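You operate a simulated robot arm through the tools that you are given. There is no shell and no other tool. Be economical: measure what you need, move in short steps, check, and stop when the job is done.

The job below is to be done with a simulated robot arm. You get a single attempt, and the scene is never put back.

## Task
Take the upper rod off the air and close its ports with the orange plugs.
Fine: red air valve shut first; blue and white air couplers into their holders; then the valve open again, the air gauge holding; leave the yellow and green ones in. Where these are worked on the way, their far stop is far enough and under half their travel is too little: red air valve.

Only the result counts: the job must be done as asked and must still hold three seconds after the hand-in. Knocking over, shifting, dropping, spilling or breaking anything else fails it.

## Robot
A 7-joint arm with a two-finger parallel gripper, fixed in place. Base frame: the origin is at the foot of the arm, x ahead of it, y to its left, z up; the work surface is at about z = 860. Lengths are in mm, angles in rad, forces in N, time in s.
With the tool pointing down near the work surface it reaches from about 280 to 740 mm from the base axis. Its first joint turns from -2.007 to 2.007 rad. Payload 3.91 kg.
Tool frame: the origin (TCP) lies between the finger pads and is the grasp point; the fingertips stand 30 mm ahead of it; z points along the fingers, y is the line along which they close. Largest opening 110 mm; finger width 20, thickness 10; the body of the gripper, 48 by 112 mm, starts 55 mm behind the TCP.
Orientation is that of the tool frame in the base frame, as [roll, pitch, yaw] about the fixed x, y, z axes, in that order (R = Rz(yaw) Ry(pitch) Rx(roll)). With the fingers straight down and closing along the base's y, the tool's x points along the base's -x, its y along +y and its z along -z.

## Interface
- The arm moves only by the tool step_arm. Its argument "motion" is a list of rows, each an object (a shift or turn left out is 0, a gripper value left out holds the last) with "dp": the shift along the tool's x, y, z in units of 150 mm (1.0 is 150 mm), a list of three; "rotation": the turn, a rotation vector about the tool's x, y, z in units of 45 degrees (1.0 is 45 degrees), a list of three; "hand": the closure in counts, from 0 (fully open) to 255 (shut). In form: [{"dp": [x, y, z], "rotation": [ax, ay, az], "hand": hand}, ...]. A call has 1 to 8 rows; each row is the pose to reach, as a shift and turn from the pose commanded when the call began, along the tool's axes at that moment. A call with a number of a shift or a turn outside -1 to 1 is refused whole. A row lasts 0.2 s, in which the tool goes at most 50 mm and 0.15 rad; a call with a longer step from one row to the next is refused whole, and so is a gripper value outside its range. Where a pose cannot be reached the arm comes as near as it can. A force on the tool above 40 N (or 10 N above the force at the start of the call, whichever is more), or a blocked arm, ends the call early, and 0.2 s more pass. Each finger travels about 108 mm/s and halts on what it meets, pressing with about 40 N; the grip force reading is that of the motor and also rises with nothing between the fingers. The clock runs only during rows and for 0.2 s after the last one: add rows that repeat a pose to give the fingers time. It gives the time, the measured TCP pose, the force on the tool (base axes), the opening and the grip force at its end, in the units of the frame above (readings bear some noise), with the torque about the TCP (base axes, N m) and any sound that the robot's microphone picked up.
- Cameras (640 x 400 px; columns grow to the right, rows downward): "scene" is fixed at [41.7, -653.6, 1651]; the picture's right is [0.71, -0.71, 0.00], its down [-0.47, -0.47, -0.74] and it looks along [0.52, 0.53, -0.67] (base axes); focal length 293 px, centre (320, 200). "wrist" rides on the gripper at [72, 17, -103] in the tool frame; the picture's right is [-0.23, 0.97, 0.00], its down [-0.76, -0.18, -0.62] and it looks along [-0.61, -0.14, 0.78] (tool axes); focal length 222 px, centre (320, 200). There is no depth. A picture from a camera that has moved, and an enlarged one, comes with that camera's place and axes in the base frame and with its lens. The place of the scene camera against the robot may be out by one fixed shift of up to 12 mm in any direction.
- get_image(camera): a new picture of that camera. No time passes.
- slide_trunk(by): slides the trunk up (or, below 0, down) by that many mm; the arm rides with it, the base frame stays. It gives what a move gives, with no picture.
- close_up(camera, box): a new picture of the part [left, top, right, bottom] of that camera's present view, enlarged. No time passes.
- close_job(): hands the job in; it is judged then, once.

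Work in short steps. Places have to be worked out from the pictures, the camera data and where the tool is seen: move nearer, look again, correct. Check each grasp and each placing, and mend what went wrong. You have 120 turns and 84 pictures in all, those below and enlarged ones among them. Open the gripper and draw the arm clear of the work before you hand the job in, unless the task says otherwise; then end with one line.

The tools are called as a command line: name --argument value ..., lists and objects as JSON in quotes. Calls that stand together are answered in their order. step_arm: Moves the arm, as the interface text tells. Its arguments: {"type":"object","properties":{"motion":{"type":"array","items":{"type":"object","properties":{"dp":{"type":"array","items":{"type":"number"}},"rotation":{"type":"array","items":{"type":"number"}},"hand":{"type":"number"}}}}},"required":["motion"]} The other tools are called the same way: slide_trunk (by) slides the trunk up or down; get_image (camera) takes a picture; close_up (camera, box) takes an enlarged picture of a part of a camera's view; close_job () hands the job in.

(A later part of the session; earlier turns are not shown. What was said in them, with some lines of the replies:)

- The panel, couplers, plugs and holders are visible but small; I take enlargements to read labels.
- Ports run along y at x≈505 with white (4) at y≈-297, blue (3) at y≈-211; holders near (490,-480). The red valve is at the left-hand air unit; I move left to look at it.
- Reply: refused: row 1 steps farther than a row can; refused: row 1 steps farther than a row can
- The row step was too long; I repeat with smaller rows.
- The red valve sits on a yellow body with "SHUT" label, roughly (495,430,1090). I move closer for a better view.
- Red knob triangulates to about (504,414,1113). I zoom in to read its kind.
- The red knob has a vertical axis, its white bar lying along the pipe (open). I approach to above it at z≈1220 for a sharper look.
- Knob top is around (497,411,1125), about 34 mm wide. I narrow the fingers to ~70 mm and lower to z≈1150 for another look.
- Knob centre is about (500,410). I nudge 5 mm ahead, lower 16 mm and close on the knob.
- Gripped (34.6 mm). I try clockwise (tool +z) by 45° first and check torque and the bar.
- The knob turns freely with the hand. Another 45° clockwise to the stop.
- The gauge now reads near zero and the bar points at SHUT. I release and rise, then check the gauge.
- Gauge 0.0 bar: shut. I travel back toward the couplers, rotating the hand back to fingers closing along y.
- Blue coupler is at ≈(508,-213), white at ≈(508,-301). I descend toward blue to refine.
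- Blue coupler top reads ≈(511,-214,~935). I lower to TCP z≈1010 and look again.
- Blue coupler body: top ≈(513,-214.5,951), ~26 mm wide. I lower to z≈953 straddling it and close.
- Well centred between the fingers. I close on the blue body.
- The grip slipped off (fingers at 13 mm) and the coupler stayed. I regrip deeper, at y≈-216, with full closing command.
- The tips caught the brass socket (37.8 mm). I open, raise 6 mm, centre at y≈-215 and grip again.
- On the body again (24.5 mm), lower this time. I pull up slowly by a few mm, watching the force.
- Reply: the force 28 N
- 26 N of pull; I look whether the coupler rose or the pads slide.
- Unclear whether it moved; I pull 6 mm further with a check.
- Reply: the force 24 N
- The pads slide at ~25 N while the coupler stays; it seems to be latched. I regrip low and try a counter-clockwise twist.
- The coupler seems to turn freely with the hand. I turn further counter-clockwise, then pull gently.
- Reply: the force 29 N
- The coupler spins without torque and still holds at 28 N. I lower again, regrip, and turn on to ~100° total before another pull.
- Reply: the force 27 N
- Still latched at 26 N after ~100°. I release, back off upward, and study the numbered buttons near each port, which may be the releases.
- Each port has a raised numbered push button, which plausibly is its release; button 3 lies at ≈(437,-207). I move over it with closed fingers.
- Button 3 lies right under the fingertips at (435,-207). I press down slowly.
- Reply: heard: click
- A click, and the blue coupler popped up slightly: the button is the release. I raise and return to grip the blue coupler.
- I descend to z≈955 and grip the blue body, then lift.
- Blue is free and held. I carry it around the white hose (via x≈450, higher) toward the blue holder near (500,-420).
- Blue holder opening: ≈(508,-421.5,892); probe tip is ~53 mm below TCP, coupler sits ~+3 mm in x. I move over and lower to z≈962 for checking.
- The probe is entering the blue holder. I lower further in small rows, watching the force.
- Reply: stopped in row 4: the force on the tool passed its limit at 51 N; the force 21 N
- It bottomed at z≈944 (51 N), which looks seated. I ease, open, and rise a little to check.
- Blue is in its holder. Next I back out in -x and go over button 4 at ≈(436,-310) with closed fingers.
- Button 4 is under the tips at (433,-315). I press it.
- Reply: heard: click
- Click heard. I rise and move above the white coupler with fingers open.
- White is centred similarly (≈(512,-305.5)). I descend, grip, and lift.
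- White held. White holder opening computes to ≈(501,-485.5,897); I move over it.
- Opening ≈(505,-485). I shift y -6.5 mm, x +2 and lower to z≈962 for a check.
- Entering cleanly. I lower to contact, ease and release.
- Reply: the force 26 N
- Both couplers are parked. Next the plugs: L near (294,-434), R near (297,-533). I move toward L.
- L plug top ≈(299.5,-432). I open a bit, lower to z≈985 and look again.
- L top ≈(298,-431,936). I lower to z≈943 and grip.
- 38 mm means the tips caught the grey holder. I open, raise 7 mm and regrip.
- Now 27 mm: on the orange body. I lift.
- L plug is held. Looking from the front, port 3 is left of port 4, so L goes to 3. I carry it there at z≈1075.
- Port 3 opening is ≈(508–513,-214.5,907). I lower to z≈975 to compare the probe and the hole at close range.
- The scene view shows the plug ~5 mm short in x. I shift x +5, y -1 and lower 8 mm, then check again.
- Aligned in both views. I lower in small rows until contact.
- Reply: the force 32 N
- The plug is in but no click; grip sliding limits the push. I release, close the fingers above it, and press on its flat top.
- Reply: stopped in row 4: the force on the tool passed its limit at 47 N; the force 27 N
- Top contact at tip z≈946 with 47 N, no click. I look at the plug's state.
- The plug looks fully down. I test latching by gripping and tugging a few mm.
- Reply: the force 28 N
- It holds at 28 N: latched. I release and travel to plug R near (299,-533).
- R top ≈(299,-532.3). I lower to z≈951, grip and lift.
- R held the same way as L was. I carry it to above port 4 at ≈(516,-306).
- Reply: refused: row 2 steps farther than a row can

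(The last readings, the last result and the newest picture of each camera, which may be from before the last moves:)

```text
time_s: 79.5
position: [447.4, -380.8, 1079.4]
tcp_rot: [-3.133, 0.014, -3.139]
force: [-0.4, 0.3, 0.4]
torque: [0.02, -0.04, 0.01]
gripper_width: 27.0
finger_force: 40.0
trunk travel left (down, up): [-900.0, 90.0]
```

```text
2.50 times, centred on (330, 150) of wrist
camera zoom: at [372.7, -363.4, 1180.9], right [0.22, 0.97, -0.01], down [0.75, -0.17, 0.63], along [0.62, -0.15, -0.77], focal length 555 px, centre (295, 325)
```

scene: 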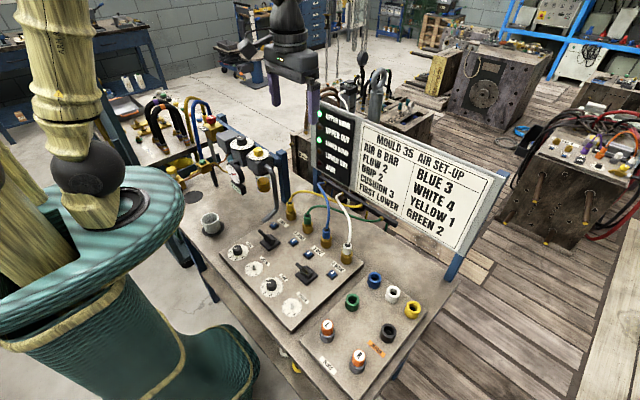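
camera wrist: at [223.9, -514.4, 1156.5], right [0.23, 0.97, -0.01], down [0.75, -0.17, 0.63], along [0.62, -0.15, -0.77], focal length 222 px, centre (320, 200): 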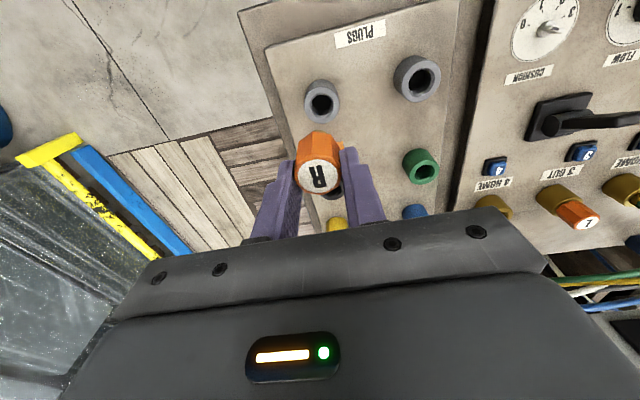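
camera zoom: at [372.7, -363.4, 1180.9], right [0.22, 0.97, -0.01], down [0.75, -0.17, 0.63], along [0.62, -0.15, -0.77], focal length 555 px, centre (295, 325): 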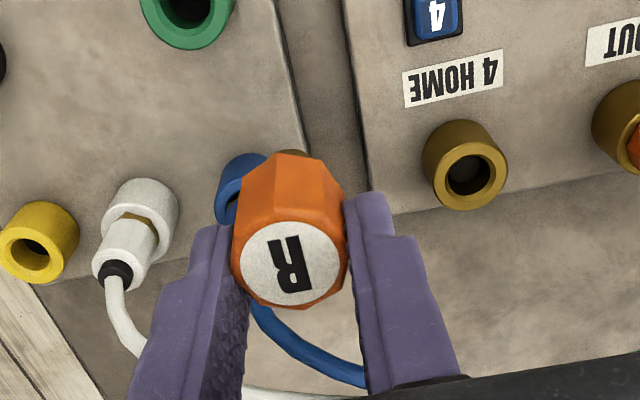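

That row was too long; I redo it with smaller rows to above port 4, z≈980.

step_arm --motion '[{"dp": [-0.2, 0.22, 0.05]}, {"dp": [-0.4, 0.42, 0.1]}, {"dp": [-0.455, 0.5, 0.3]}, {"dp": [-0.455, 0.5, 0.5]}, {"dp": [-0.455, 0.5, 0.66]}, {"dp": [-0.455, 0.5, 0.66]}]'

close_up --camera "scene" --box '[310, 210, 380, 270]'

close_up --camera "wrist" --box '[220, 70, 440, 230]'

```text
time_s: 80.9
position: [517.7, -306.5, 980.8]
tcp_rot: [-3.132, 0.014, -3.139]
force: [0.2, -0.3, -1.1]
torque: [-0.03, 0.02, 0.02]
gripper_width: 26.9
finger_force: 39.9
trunk travel left (down, up): [-900.0, 90.0]
```

```text
6.67 times, centred on (345, 240) of scene
camera zoom: at [41.7, -653.6, 1651.0], right [0.71, -0.71, 0.0], down [-0.47, -0.47, -0.74], along [0.52, 0.53, -0.67], focal length 1953 px, centre (153, -67)
```

zoom: 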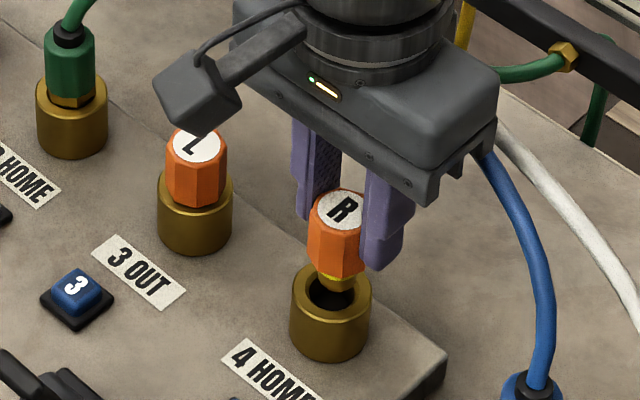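

```text
2.50 times, centred on (330, 150) of wrist
camera zoom: at [442.3, -289.1, 1081.8], right [0.22, 0.97, -0.01], down [0.75, -0.17, 0.63], along [0.62, -0.15, -0.77], focal length 555 px, centre (295, 325)
```

zoom: 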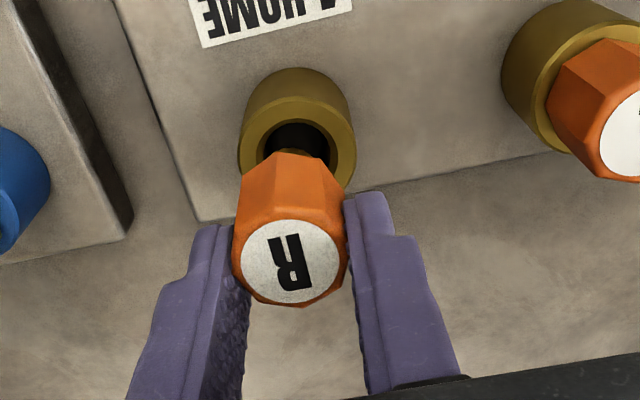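

Slightly off: plug needs about x -1.6, y +1.8. I correct and lower in small rows to contact.

step_arm --motion '[{"dp": [0.011, 0.012, 0.0]}, {"dp": [0.011, 0.012, 0.05]}, {"dp": [0.011, 0.012, 0.09]}, {"dp": [0.011, 0.012, 0.12]}]'

close_up --camera "scene" --box '[310, 210, 380, 270]'

```text
time_s: 81.9
position: [516.2, -306.6, 960.1]
tcp_rot: [-3.136, 0.011, -3.137]
force: [0.3, -0.8, 0.3]
torque: [0.0, 0.01, 0.0]
gripper_width: 27.2
finger_force: 40.2
trunk travel left (down, up): [-900.0, 90.0]
```

```text
6.67 times, centred on (345, 240) of scene
camera zoom: at [41.7, -653.6, 1651.0], right [0.71, -0.71, 0.0], down [-0.47, -0.47, -0.74], along [0.52, 0.53, -0.67], focal length 1953 px, centre (153, -67)
```

zoom: 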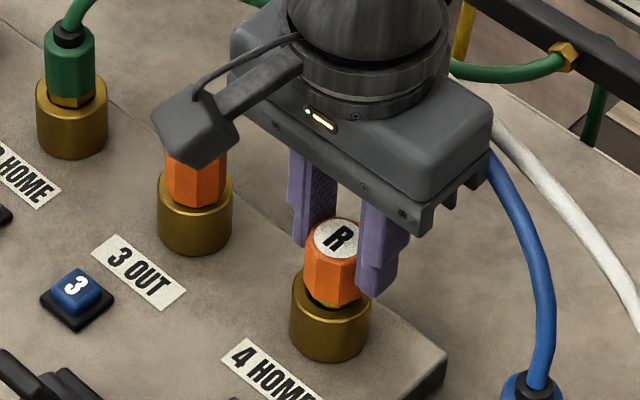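

Entering without contact forces. I push it on down.

step_arm --motion '[{"dp": [0, 0.003, 0.03]}, {"dp": [0, 0.003, 0.05]}, {"dp": [0, 0.003, 0.07]}, {"dp": [0, 0.003, 0.085]}]'

step_arm --motion '[{"hand": 150}, {"hand": 150}, {"dp": [0, 0, -0.2], "hand": 150}, {"dp": [0, 0, -0.38], "hand": 255}, {"dp": [0, 0, -0.38], "hand": 255}, {"dp": [0, 0, -0.38], "hand": 255}]'

step_arm --motion '[{"dp": [0.01, 0, 0.1]}, {"dp": [0.01, 0, 0.17]}, {"dp": [0.01, 0, 0.2]}, {"dp": [0.01, 0, 0.23]}, {"dp": [0.01, 0, 0.26]}]'

```text
time_s: 82.9
position: [515.7, -305.6, 952.5]
tcp_rot: [-3.127, 0.021, -3.139]
force: [0.0, 0.2, 28.8]
torque: [0.28, 0.08, 0.0]
gripper_width: 27.1
finger_force: 39.4
trunk travel left (down, up): [-900.0, 90.0]
```

```text
time_s: 84.3
position: [514.3, -305.7, 1006.5]
tcp_rot: [-3.134, 0.011, -3.139]
force: [0.5, -0.5, 0.0]
torque: [0.04, 0.0, -0.02]
gripper_width: 0.0
finger_force: 38.1
trunk travel left (down, up): [-900.0, 90.0]
```

```text
time_s: 85.4
position: [518.7, -305.7, 976.5]
tcp_rot: [-3.127, 0.023, -3.139]
force: [-2.4, 2.8, 26.1]
torque: [0.16, 0.31, -0.03]
gripper_width: 0.0
finger_force: 37.9
trunk travel left (down, up): [-900.0, 90.0]
stopped in row 5: the force on the tool passed its limit at 46 N (the readings are from after the stop); the commanded pose is now the measured one
```

Same top contact height (tip ≈946) as L. I regrip and tug to test the latch.

step_arm --motion '[{"dp": [0.02, 0, -0.2]}, {"dp": [0.02, 0, -0.25], "hand": 140}, {"dp": [0.02, 0, -0.25], "hand": 140}, {"dp": [0.02, 0.0, -0.05], "hand": 140}, {"dp": [0.02, 0.0, 0.15], "hand": 140}, {"dp": [0.02, 0.0, 0.15], "hand": 255}, {"dp": [0.02, 0.0, 0.15], "hand": 255}, {"dp": [0.02, 0.0, 0.15], "hand": 255}]'

step_arm --motion '[{"dp": [0, 0, -0.01]}, {"dp": [0, 0, -0.02]}, {"dp": [0, 0, -0.03]}]'

```text
time_s: 87.2
position: [514.2, -306.0, 951.0]
tcp_rot: [-3.13, 0.019, -3.136]
force: [-1.3, 2.9, 1.8]
torque: [0.17, 0.08, 0.02]
gripper_width: 27.0
finger_force: 39.9
trunk travel left (down, up): [-900.0, 90.0]
```

```text
time_s: 88.0
position: [514.9, -306.2, 953.3]
tcp_rot: [-3.133, 0.013, -3.138]
force: [-2.7, 3.9, -20.6]
torque: [0.37, 0.09, 0.0]
gripper_width: 27.0
finger_force: 39.8
trunk travel left (down, up): [-900.0, 90.0]
```

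Latched too. I release, rise, and check the scene before heading for the valve.

step_arm --motion '[{"hand": 130}, {"hand": 130}, {"dp": [0, 0, -0.3]}, {"dp": [0, 0, -0.6]}, {"dp": [0.15, 0.1, -0.85]}, {"dp": [0.3, 0.35, -1.0]}, {"dp": [0.4, 0.65, -1.0]}, {"dp": [0.5, 0.95, -1.0]}]'

step_arm --motion '[{"dp": [0, 0.3, -0.1]}, {"dp": [0, 0.6, -0.2]}, {"dp": [0, 0.9, -0.3]}, {"dp": [0, 1.0, -0.5]}, {"dp": [0, 1.0, -0.8]}, {"dp": [0, 1.0, -1.0]}]'

close_up --camera "scene" --box '[290, 210, 430, 320]'

```text
time_s: 89.8
position: [435.7, -158.6, 1101.3]
tcp_rot: [-3.129, 0.019, -3.138]
force: [-0.6, 0.7, 0.0]
torque: [-0.03, 0.04, -0.03]
gripper_width: 54.1
finger_force: 0.0
trunk travel left (down, up): [-900.0, 90.0]
```

```text
time_s: 91.2
position: [435.0, -10.9, 1251.6]
tcp_rot: [-3.129, 0.02, -3.137]
force: [0.0, 0.0, 0.8]
torque: [0.02, -0.03, -0.01]
gripper_width: 54.0
finger_force: 0.2
trunk travel left (down, up): [-900.0, 90.0]
```

```text
3.64 times, centred on (360, 265) of scene
camera zoom: at [41.7, -653.6, 1651.0], right [0.71, -0.71, 0.0], down [-0.47, -0.47, -0.74], along [0.52, 0.53, -0.67], focal length 1065 px, centre (174, -36)
```

zoom: 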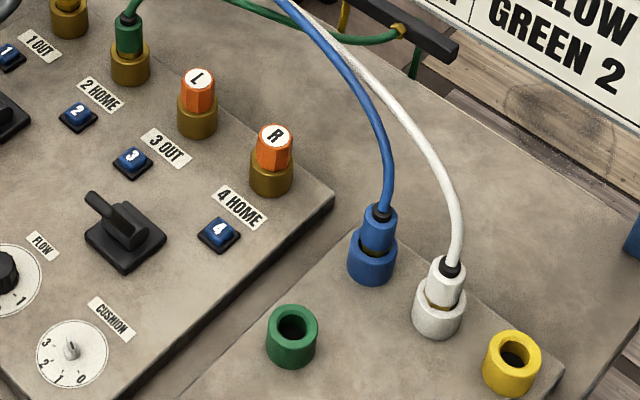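

Both plugs in, both couplers parked. Now travel to the red valve, turning the hand to yaw 1.57.

step_arm --motion '[{"dp": [0, 0.2, 0], "rotation": [0, 0, 0.17]}, {"dp": [0, 0.4, 0], "rotation": [0, 0, 0.34]}, {"dp": [0, 0.6, 0], "rotation": [0, 0, 0.51]}, {"dp": [0, 0.8, 0], "rotation": [0, 0, 0.68]}, {"dp": [0, 1.0, 0], "rotation": [0, 0, 0.85]}, {"dp": [0, 1.0, 0], "rotation": [0, 0, 1.0]}]'

step_arm --motion '[{"dp": [0.16, 0.16, 0], "rotation": [0, 0, 0.17]}, {"dp": [0.32, 0.32, 0], "rotation": [0, 0, 0.34]}, {"dp": [0.48, 0.48, 0], "rotation": [0, 0, 0.51]}, {"dp": [0.64, 0.64, 0], "rotation": [0, 0, 0.68]}, {"dp": [0.8, 0.8, 0], "rotation": [0, 0, 0.85]}, {"dp": [0.96, 0.96, 0], "rotation": [0, 0, 1.0]}]'

```text
time_s: 92.6
position: [432.7, 138.5, 1246.9]
tcp_rot: [3.136, 0.02, 2.355]
force: [-0.4, 0.0, 0.0]
torque: [0.0, -0.04, -0.03]
gripper_width: 53.8
finger_force: 0.1
trunk travel left (down, up): [-900.0, 90.0]
```

```text
time_s: 94.0
position: [434.2, 344.8, 1244.0]
tcp_rot: [3.125, 0.015, 1.572]
force: [0.7, -0.2, -1.0]
torque: [-0.07, -0.02, -0.01]
gripper_width: 53.8
finger_force: 0.0
trunk travel left (down, up): [-900.0, 90.0]
```

I move over the knob at (500,411), z≈1180, and check.

step_arm --motion '[{"dp": [0.2, 0.2, 0.1]}, {"dp": [0.4, 0.4, 0.2]}, {"dp": [0.44, 0.44, 0.43]}, {"dp": [0.44, 0.44, 0.43]}]'

get_image --camera "wrist"

```text
time_s: 95.0
position: [497.2, 406.3, 1179.1]
tcp_rot: [3.123, 0.01, 1.572]
force: [-0.1, -1.4, 1.0]
torque: [0.02, 0.0, 0.05]
gripper_width: 54.0
finger_force: 0.0
trunk travel left (down, up): [-900.0, 90.0]
```

```text
10 pictures are left
camera wrist: at [511.9, 480.2, 1281.9], right [0.97, -0.22, 0.02], down [-0.19, -0.76, 0.63], along [-0.13, -0.62, -0.78], focal length 222 px, centre (320, 200)
```

wrist: 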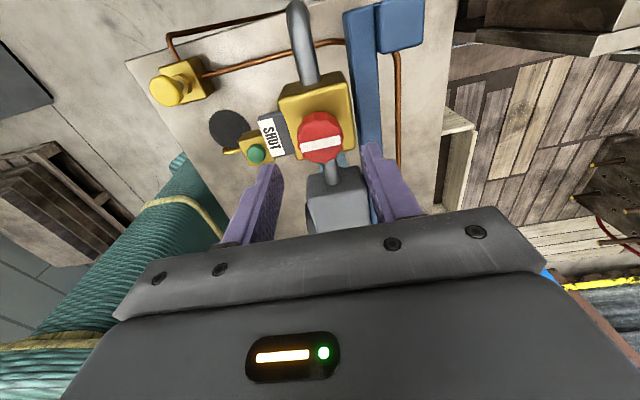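

Knob at ≈(499,409). I lower to z≈1134 and grip.

step_arm --motion '[{"dp": [0.015, 0.012, 0.15]}, {"dp": [0.015, 0.012, 0.3]}, {"dp": [0.015, 0.012, 0.3], "hand": 220}, {"dp": [0.015, 0.012, 0.3], "hand": 220}, {"dp": [0.015, 0.012, 0.3], "hand": 220}]'

```text
time_s: 96.2
position: [499.2, 409.9, 1135.7]
tcp_rot: [3.124, 0.011, 1.575]
force: [-6.5, -1.2, -4.8]
torque: [0.35, 0.24, 0.01]
gripper_width: 34.4
finger_force: 44.9
trunk travel left (down, up): [-900.0, 90.0]
```

Gripped (34.4 mm). I turn it back counter-clockwise 90° to open.

step_arm --motion '[{"rotation": [0, 0, -0.18]}, {"rotation": [0, 0, -0.36]}, {"rotation": [0, 0, -0.54]}, {"rotation": [0, 0, -0.72]}, {"rotation": [0, 0, -0.88]}, {"rotation": [0, 0, -1.0]}]'

step_arm --motion '[{"rotation": [0, 0, -0.18]}, {"rotation": [0, 0, -0.36]}, {"rotation": [0, 0, -0.54]}, {"rotation": [0, 0, -0.72]}, {"rotation": [0, 0, -0.88]}, {"rotation": [0, 0, -1.0]}]'

close_up --camera "scene" --box '[200, 105, 280, 195]'

```text
time_s: 97.6
position: [500.3, 411.0, 1134.8]
tcp_rot: [3.139, 0.023, 2.361]
force: [-18.9, -5.7, -19.6]
torque: [0.12, 0.6, -0.04]
gripper_width: 34.6
finger_force: 44.6
trunk travel left (down, up): [-900.0, 90.0]
```

```text
time_s: 99.0
position: [499.4, 410.0, 1137.0]
tcp_rot: [-3.127, 0.018, -3.136]
force: [-16.6, -6.7, -20.7]
torque: [-0.14, 0.07, -0.01]
gripper_width: 34.6
finger_force: 45.0
trunk travel left (down, up): [-900.0, 90.0]
```

```text
4.44 times, centred on (240, 150) of scene
camera zoom: at [41.7, -653.6, 1651.0], right [0.71, -0.71, 0.0], down [-0.47, -0.47, -0.74], along [0.52, 0.53, -0.67], focal length 1302 px, centre (676, 422)
```

zoom: 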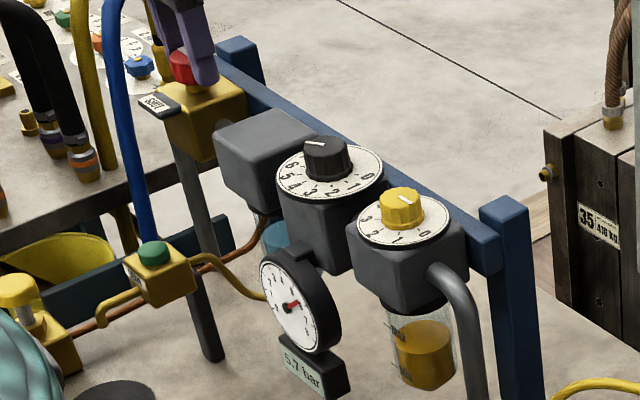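

Gauge at 5.7 bar and the bar back along the pipe. I release, rise clear and check the gauge holds.

step_arm --motion '[{"hand": 116}, {"hand": 116}, {"dp": [0, 0, -0.3]}, {"dp": [0, 0, -0.6]}, {"dp": [0.2, 0, -0.8]}, {"dp": [0.5, 0, -0.9]}]'

close_up --camera "scene" --box '[200, 105, 280, 195]'

```text
time_s: 100.4
position: [421.8, 410.1, 1269.3]
tcp_rot: [-3.13, 0.019, -3.137]
force: [0.0, -0.3, -0.3]
torque: [0.04, -0.03, 0.0]
gripper_width: 59.9
finger_force: 0.0
trunk travel left (down, up): [-900.0, 90.0]
```

```text
4.44 times, centred on (240, 150) of scene
camera zoom: at [41.7, -653.6, 1651.0], right [0.71, -0.71, 0.0], down [-0.47, -0.47, -0.74], along [0.52, 0.53, -0.67], focal length 1302 px, centre (676, 422)
```

zoom: 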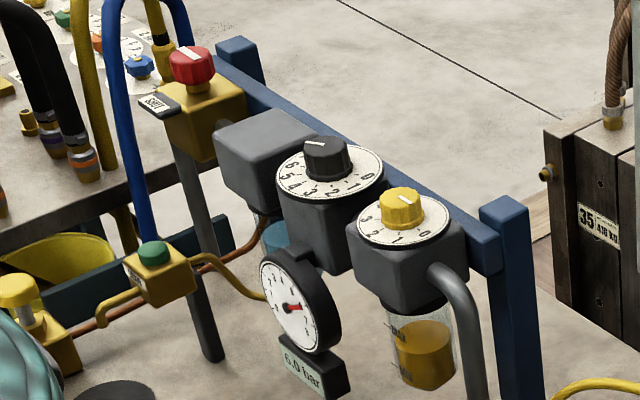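

Gauge reads 6.0 bar. I wait a little and take a last look at the whole scene.

step_arm --motion '[{"dp": [0.1, 0, -0.1]}, {"dp": [0.2, 0, -0.2]}, {"dp": [0.2, 0, -0.2]}, {"dp": [0.2, 0, -0.2]}, {"dp": [0.2, 0, -0.2]}, {"dp": [0.2, 0, -0.2]}, {"dp": [0.2, 0, -0.2]}, {"dp": [0.2, 0, -0.2]}]'

close_up --camera "scene" --box '[190, 100, 440, 330]'

close_up --camera "scene" --box '[310, 220, 440, 320]'

```text
time_s: 102.2
position: [392.6, 412.1, 1299.1]
tcp_rot: [-3.13, 0.02, -3.137]
force: [-0.3, -0.3, -0.1]
torque: [0.0, 0.02, 0.03]
gripper_width: 60.1
finger_force: 0.0
trunk travel left (down, up): [-900.0, 90.0]
```

```text
1.74 times, centred on (315, 215) of scene
camera zoom: at [41.7, -653.6, 1651.0], right [0.71, -0.71, 0.0], down [-0.47, -0.47, -0.74], along [0.52, 0.53, -0.67], focal length 509 px, centre (329, 174)
```

zoom: 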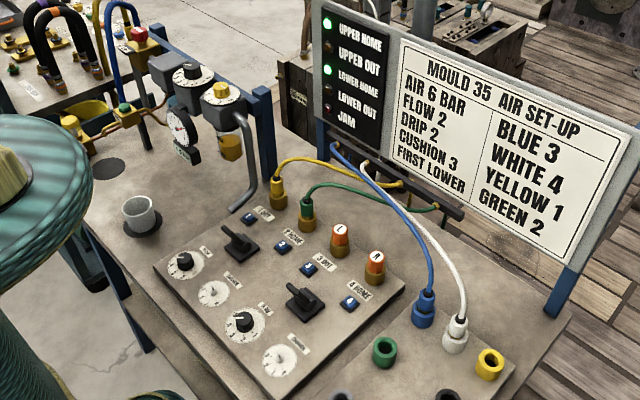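

```text
4.00 times, centred on (375, 270) of scene
camera zoom: at [41.7, -653.6, 1651.0], right [0.71, -0.71, 0.0], down [-0.47, -0.47, -0.74], along [0.52, 0.53, -0.67], focal length 1172 px, centre (100, -80)
```

zoom: 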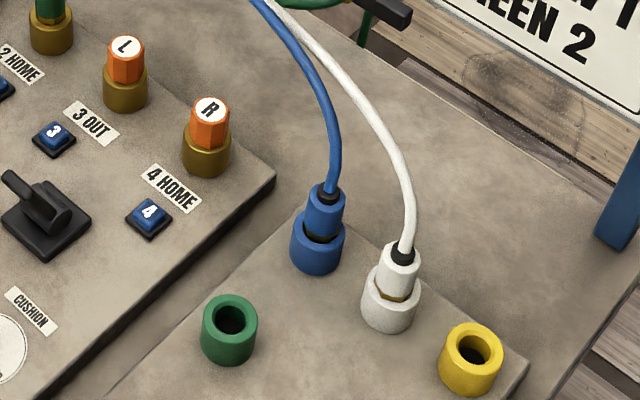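

Everything is in place: plugs latched in ports 3 and 4, couplers parked, gauge at 6 bar, yellow and green untouched, and the arm clear. I hand in.

close_job

```text
The job is handed in.
```

The upper rod is off the air. Ports 3 and 4 are closed with plugs L and R, the blue and white couplers are in their holders, and the red valve is open again. The gauge read 6.0 bar just after reopening, and yellow and green were left in.
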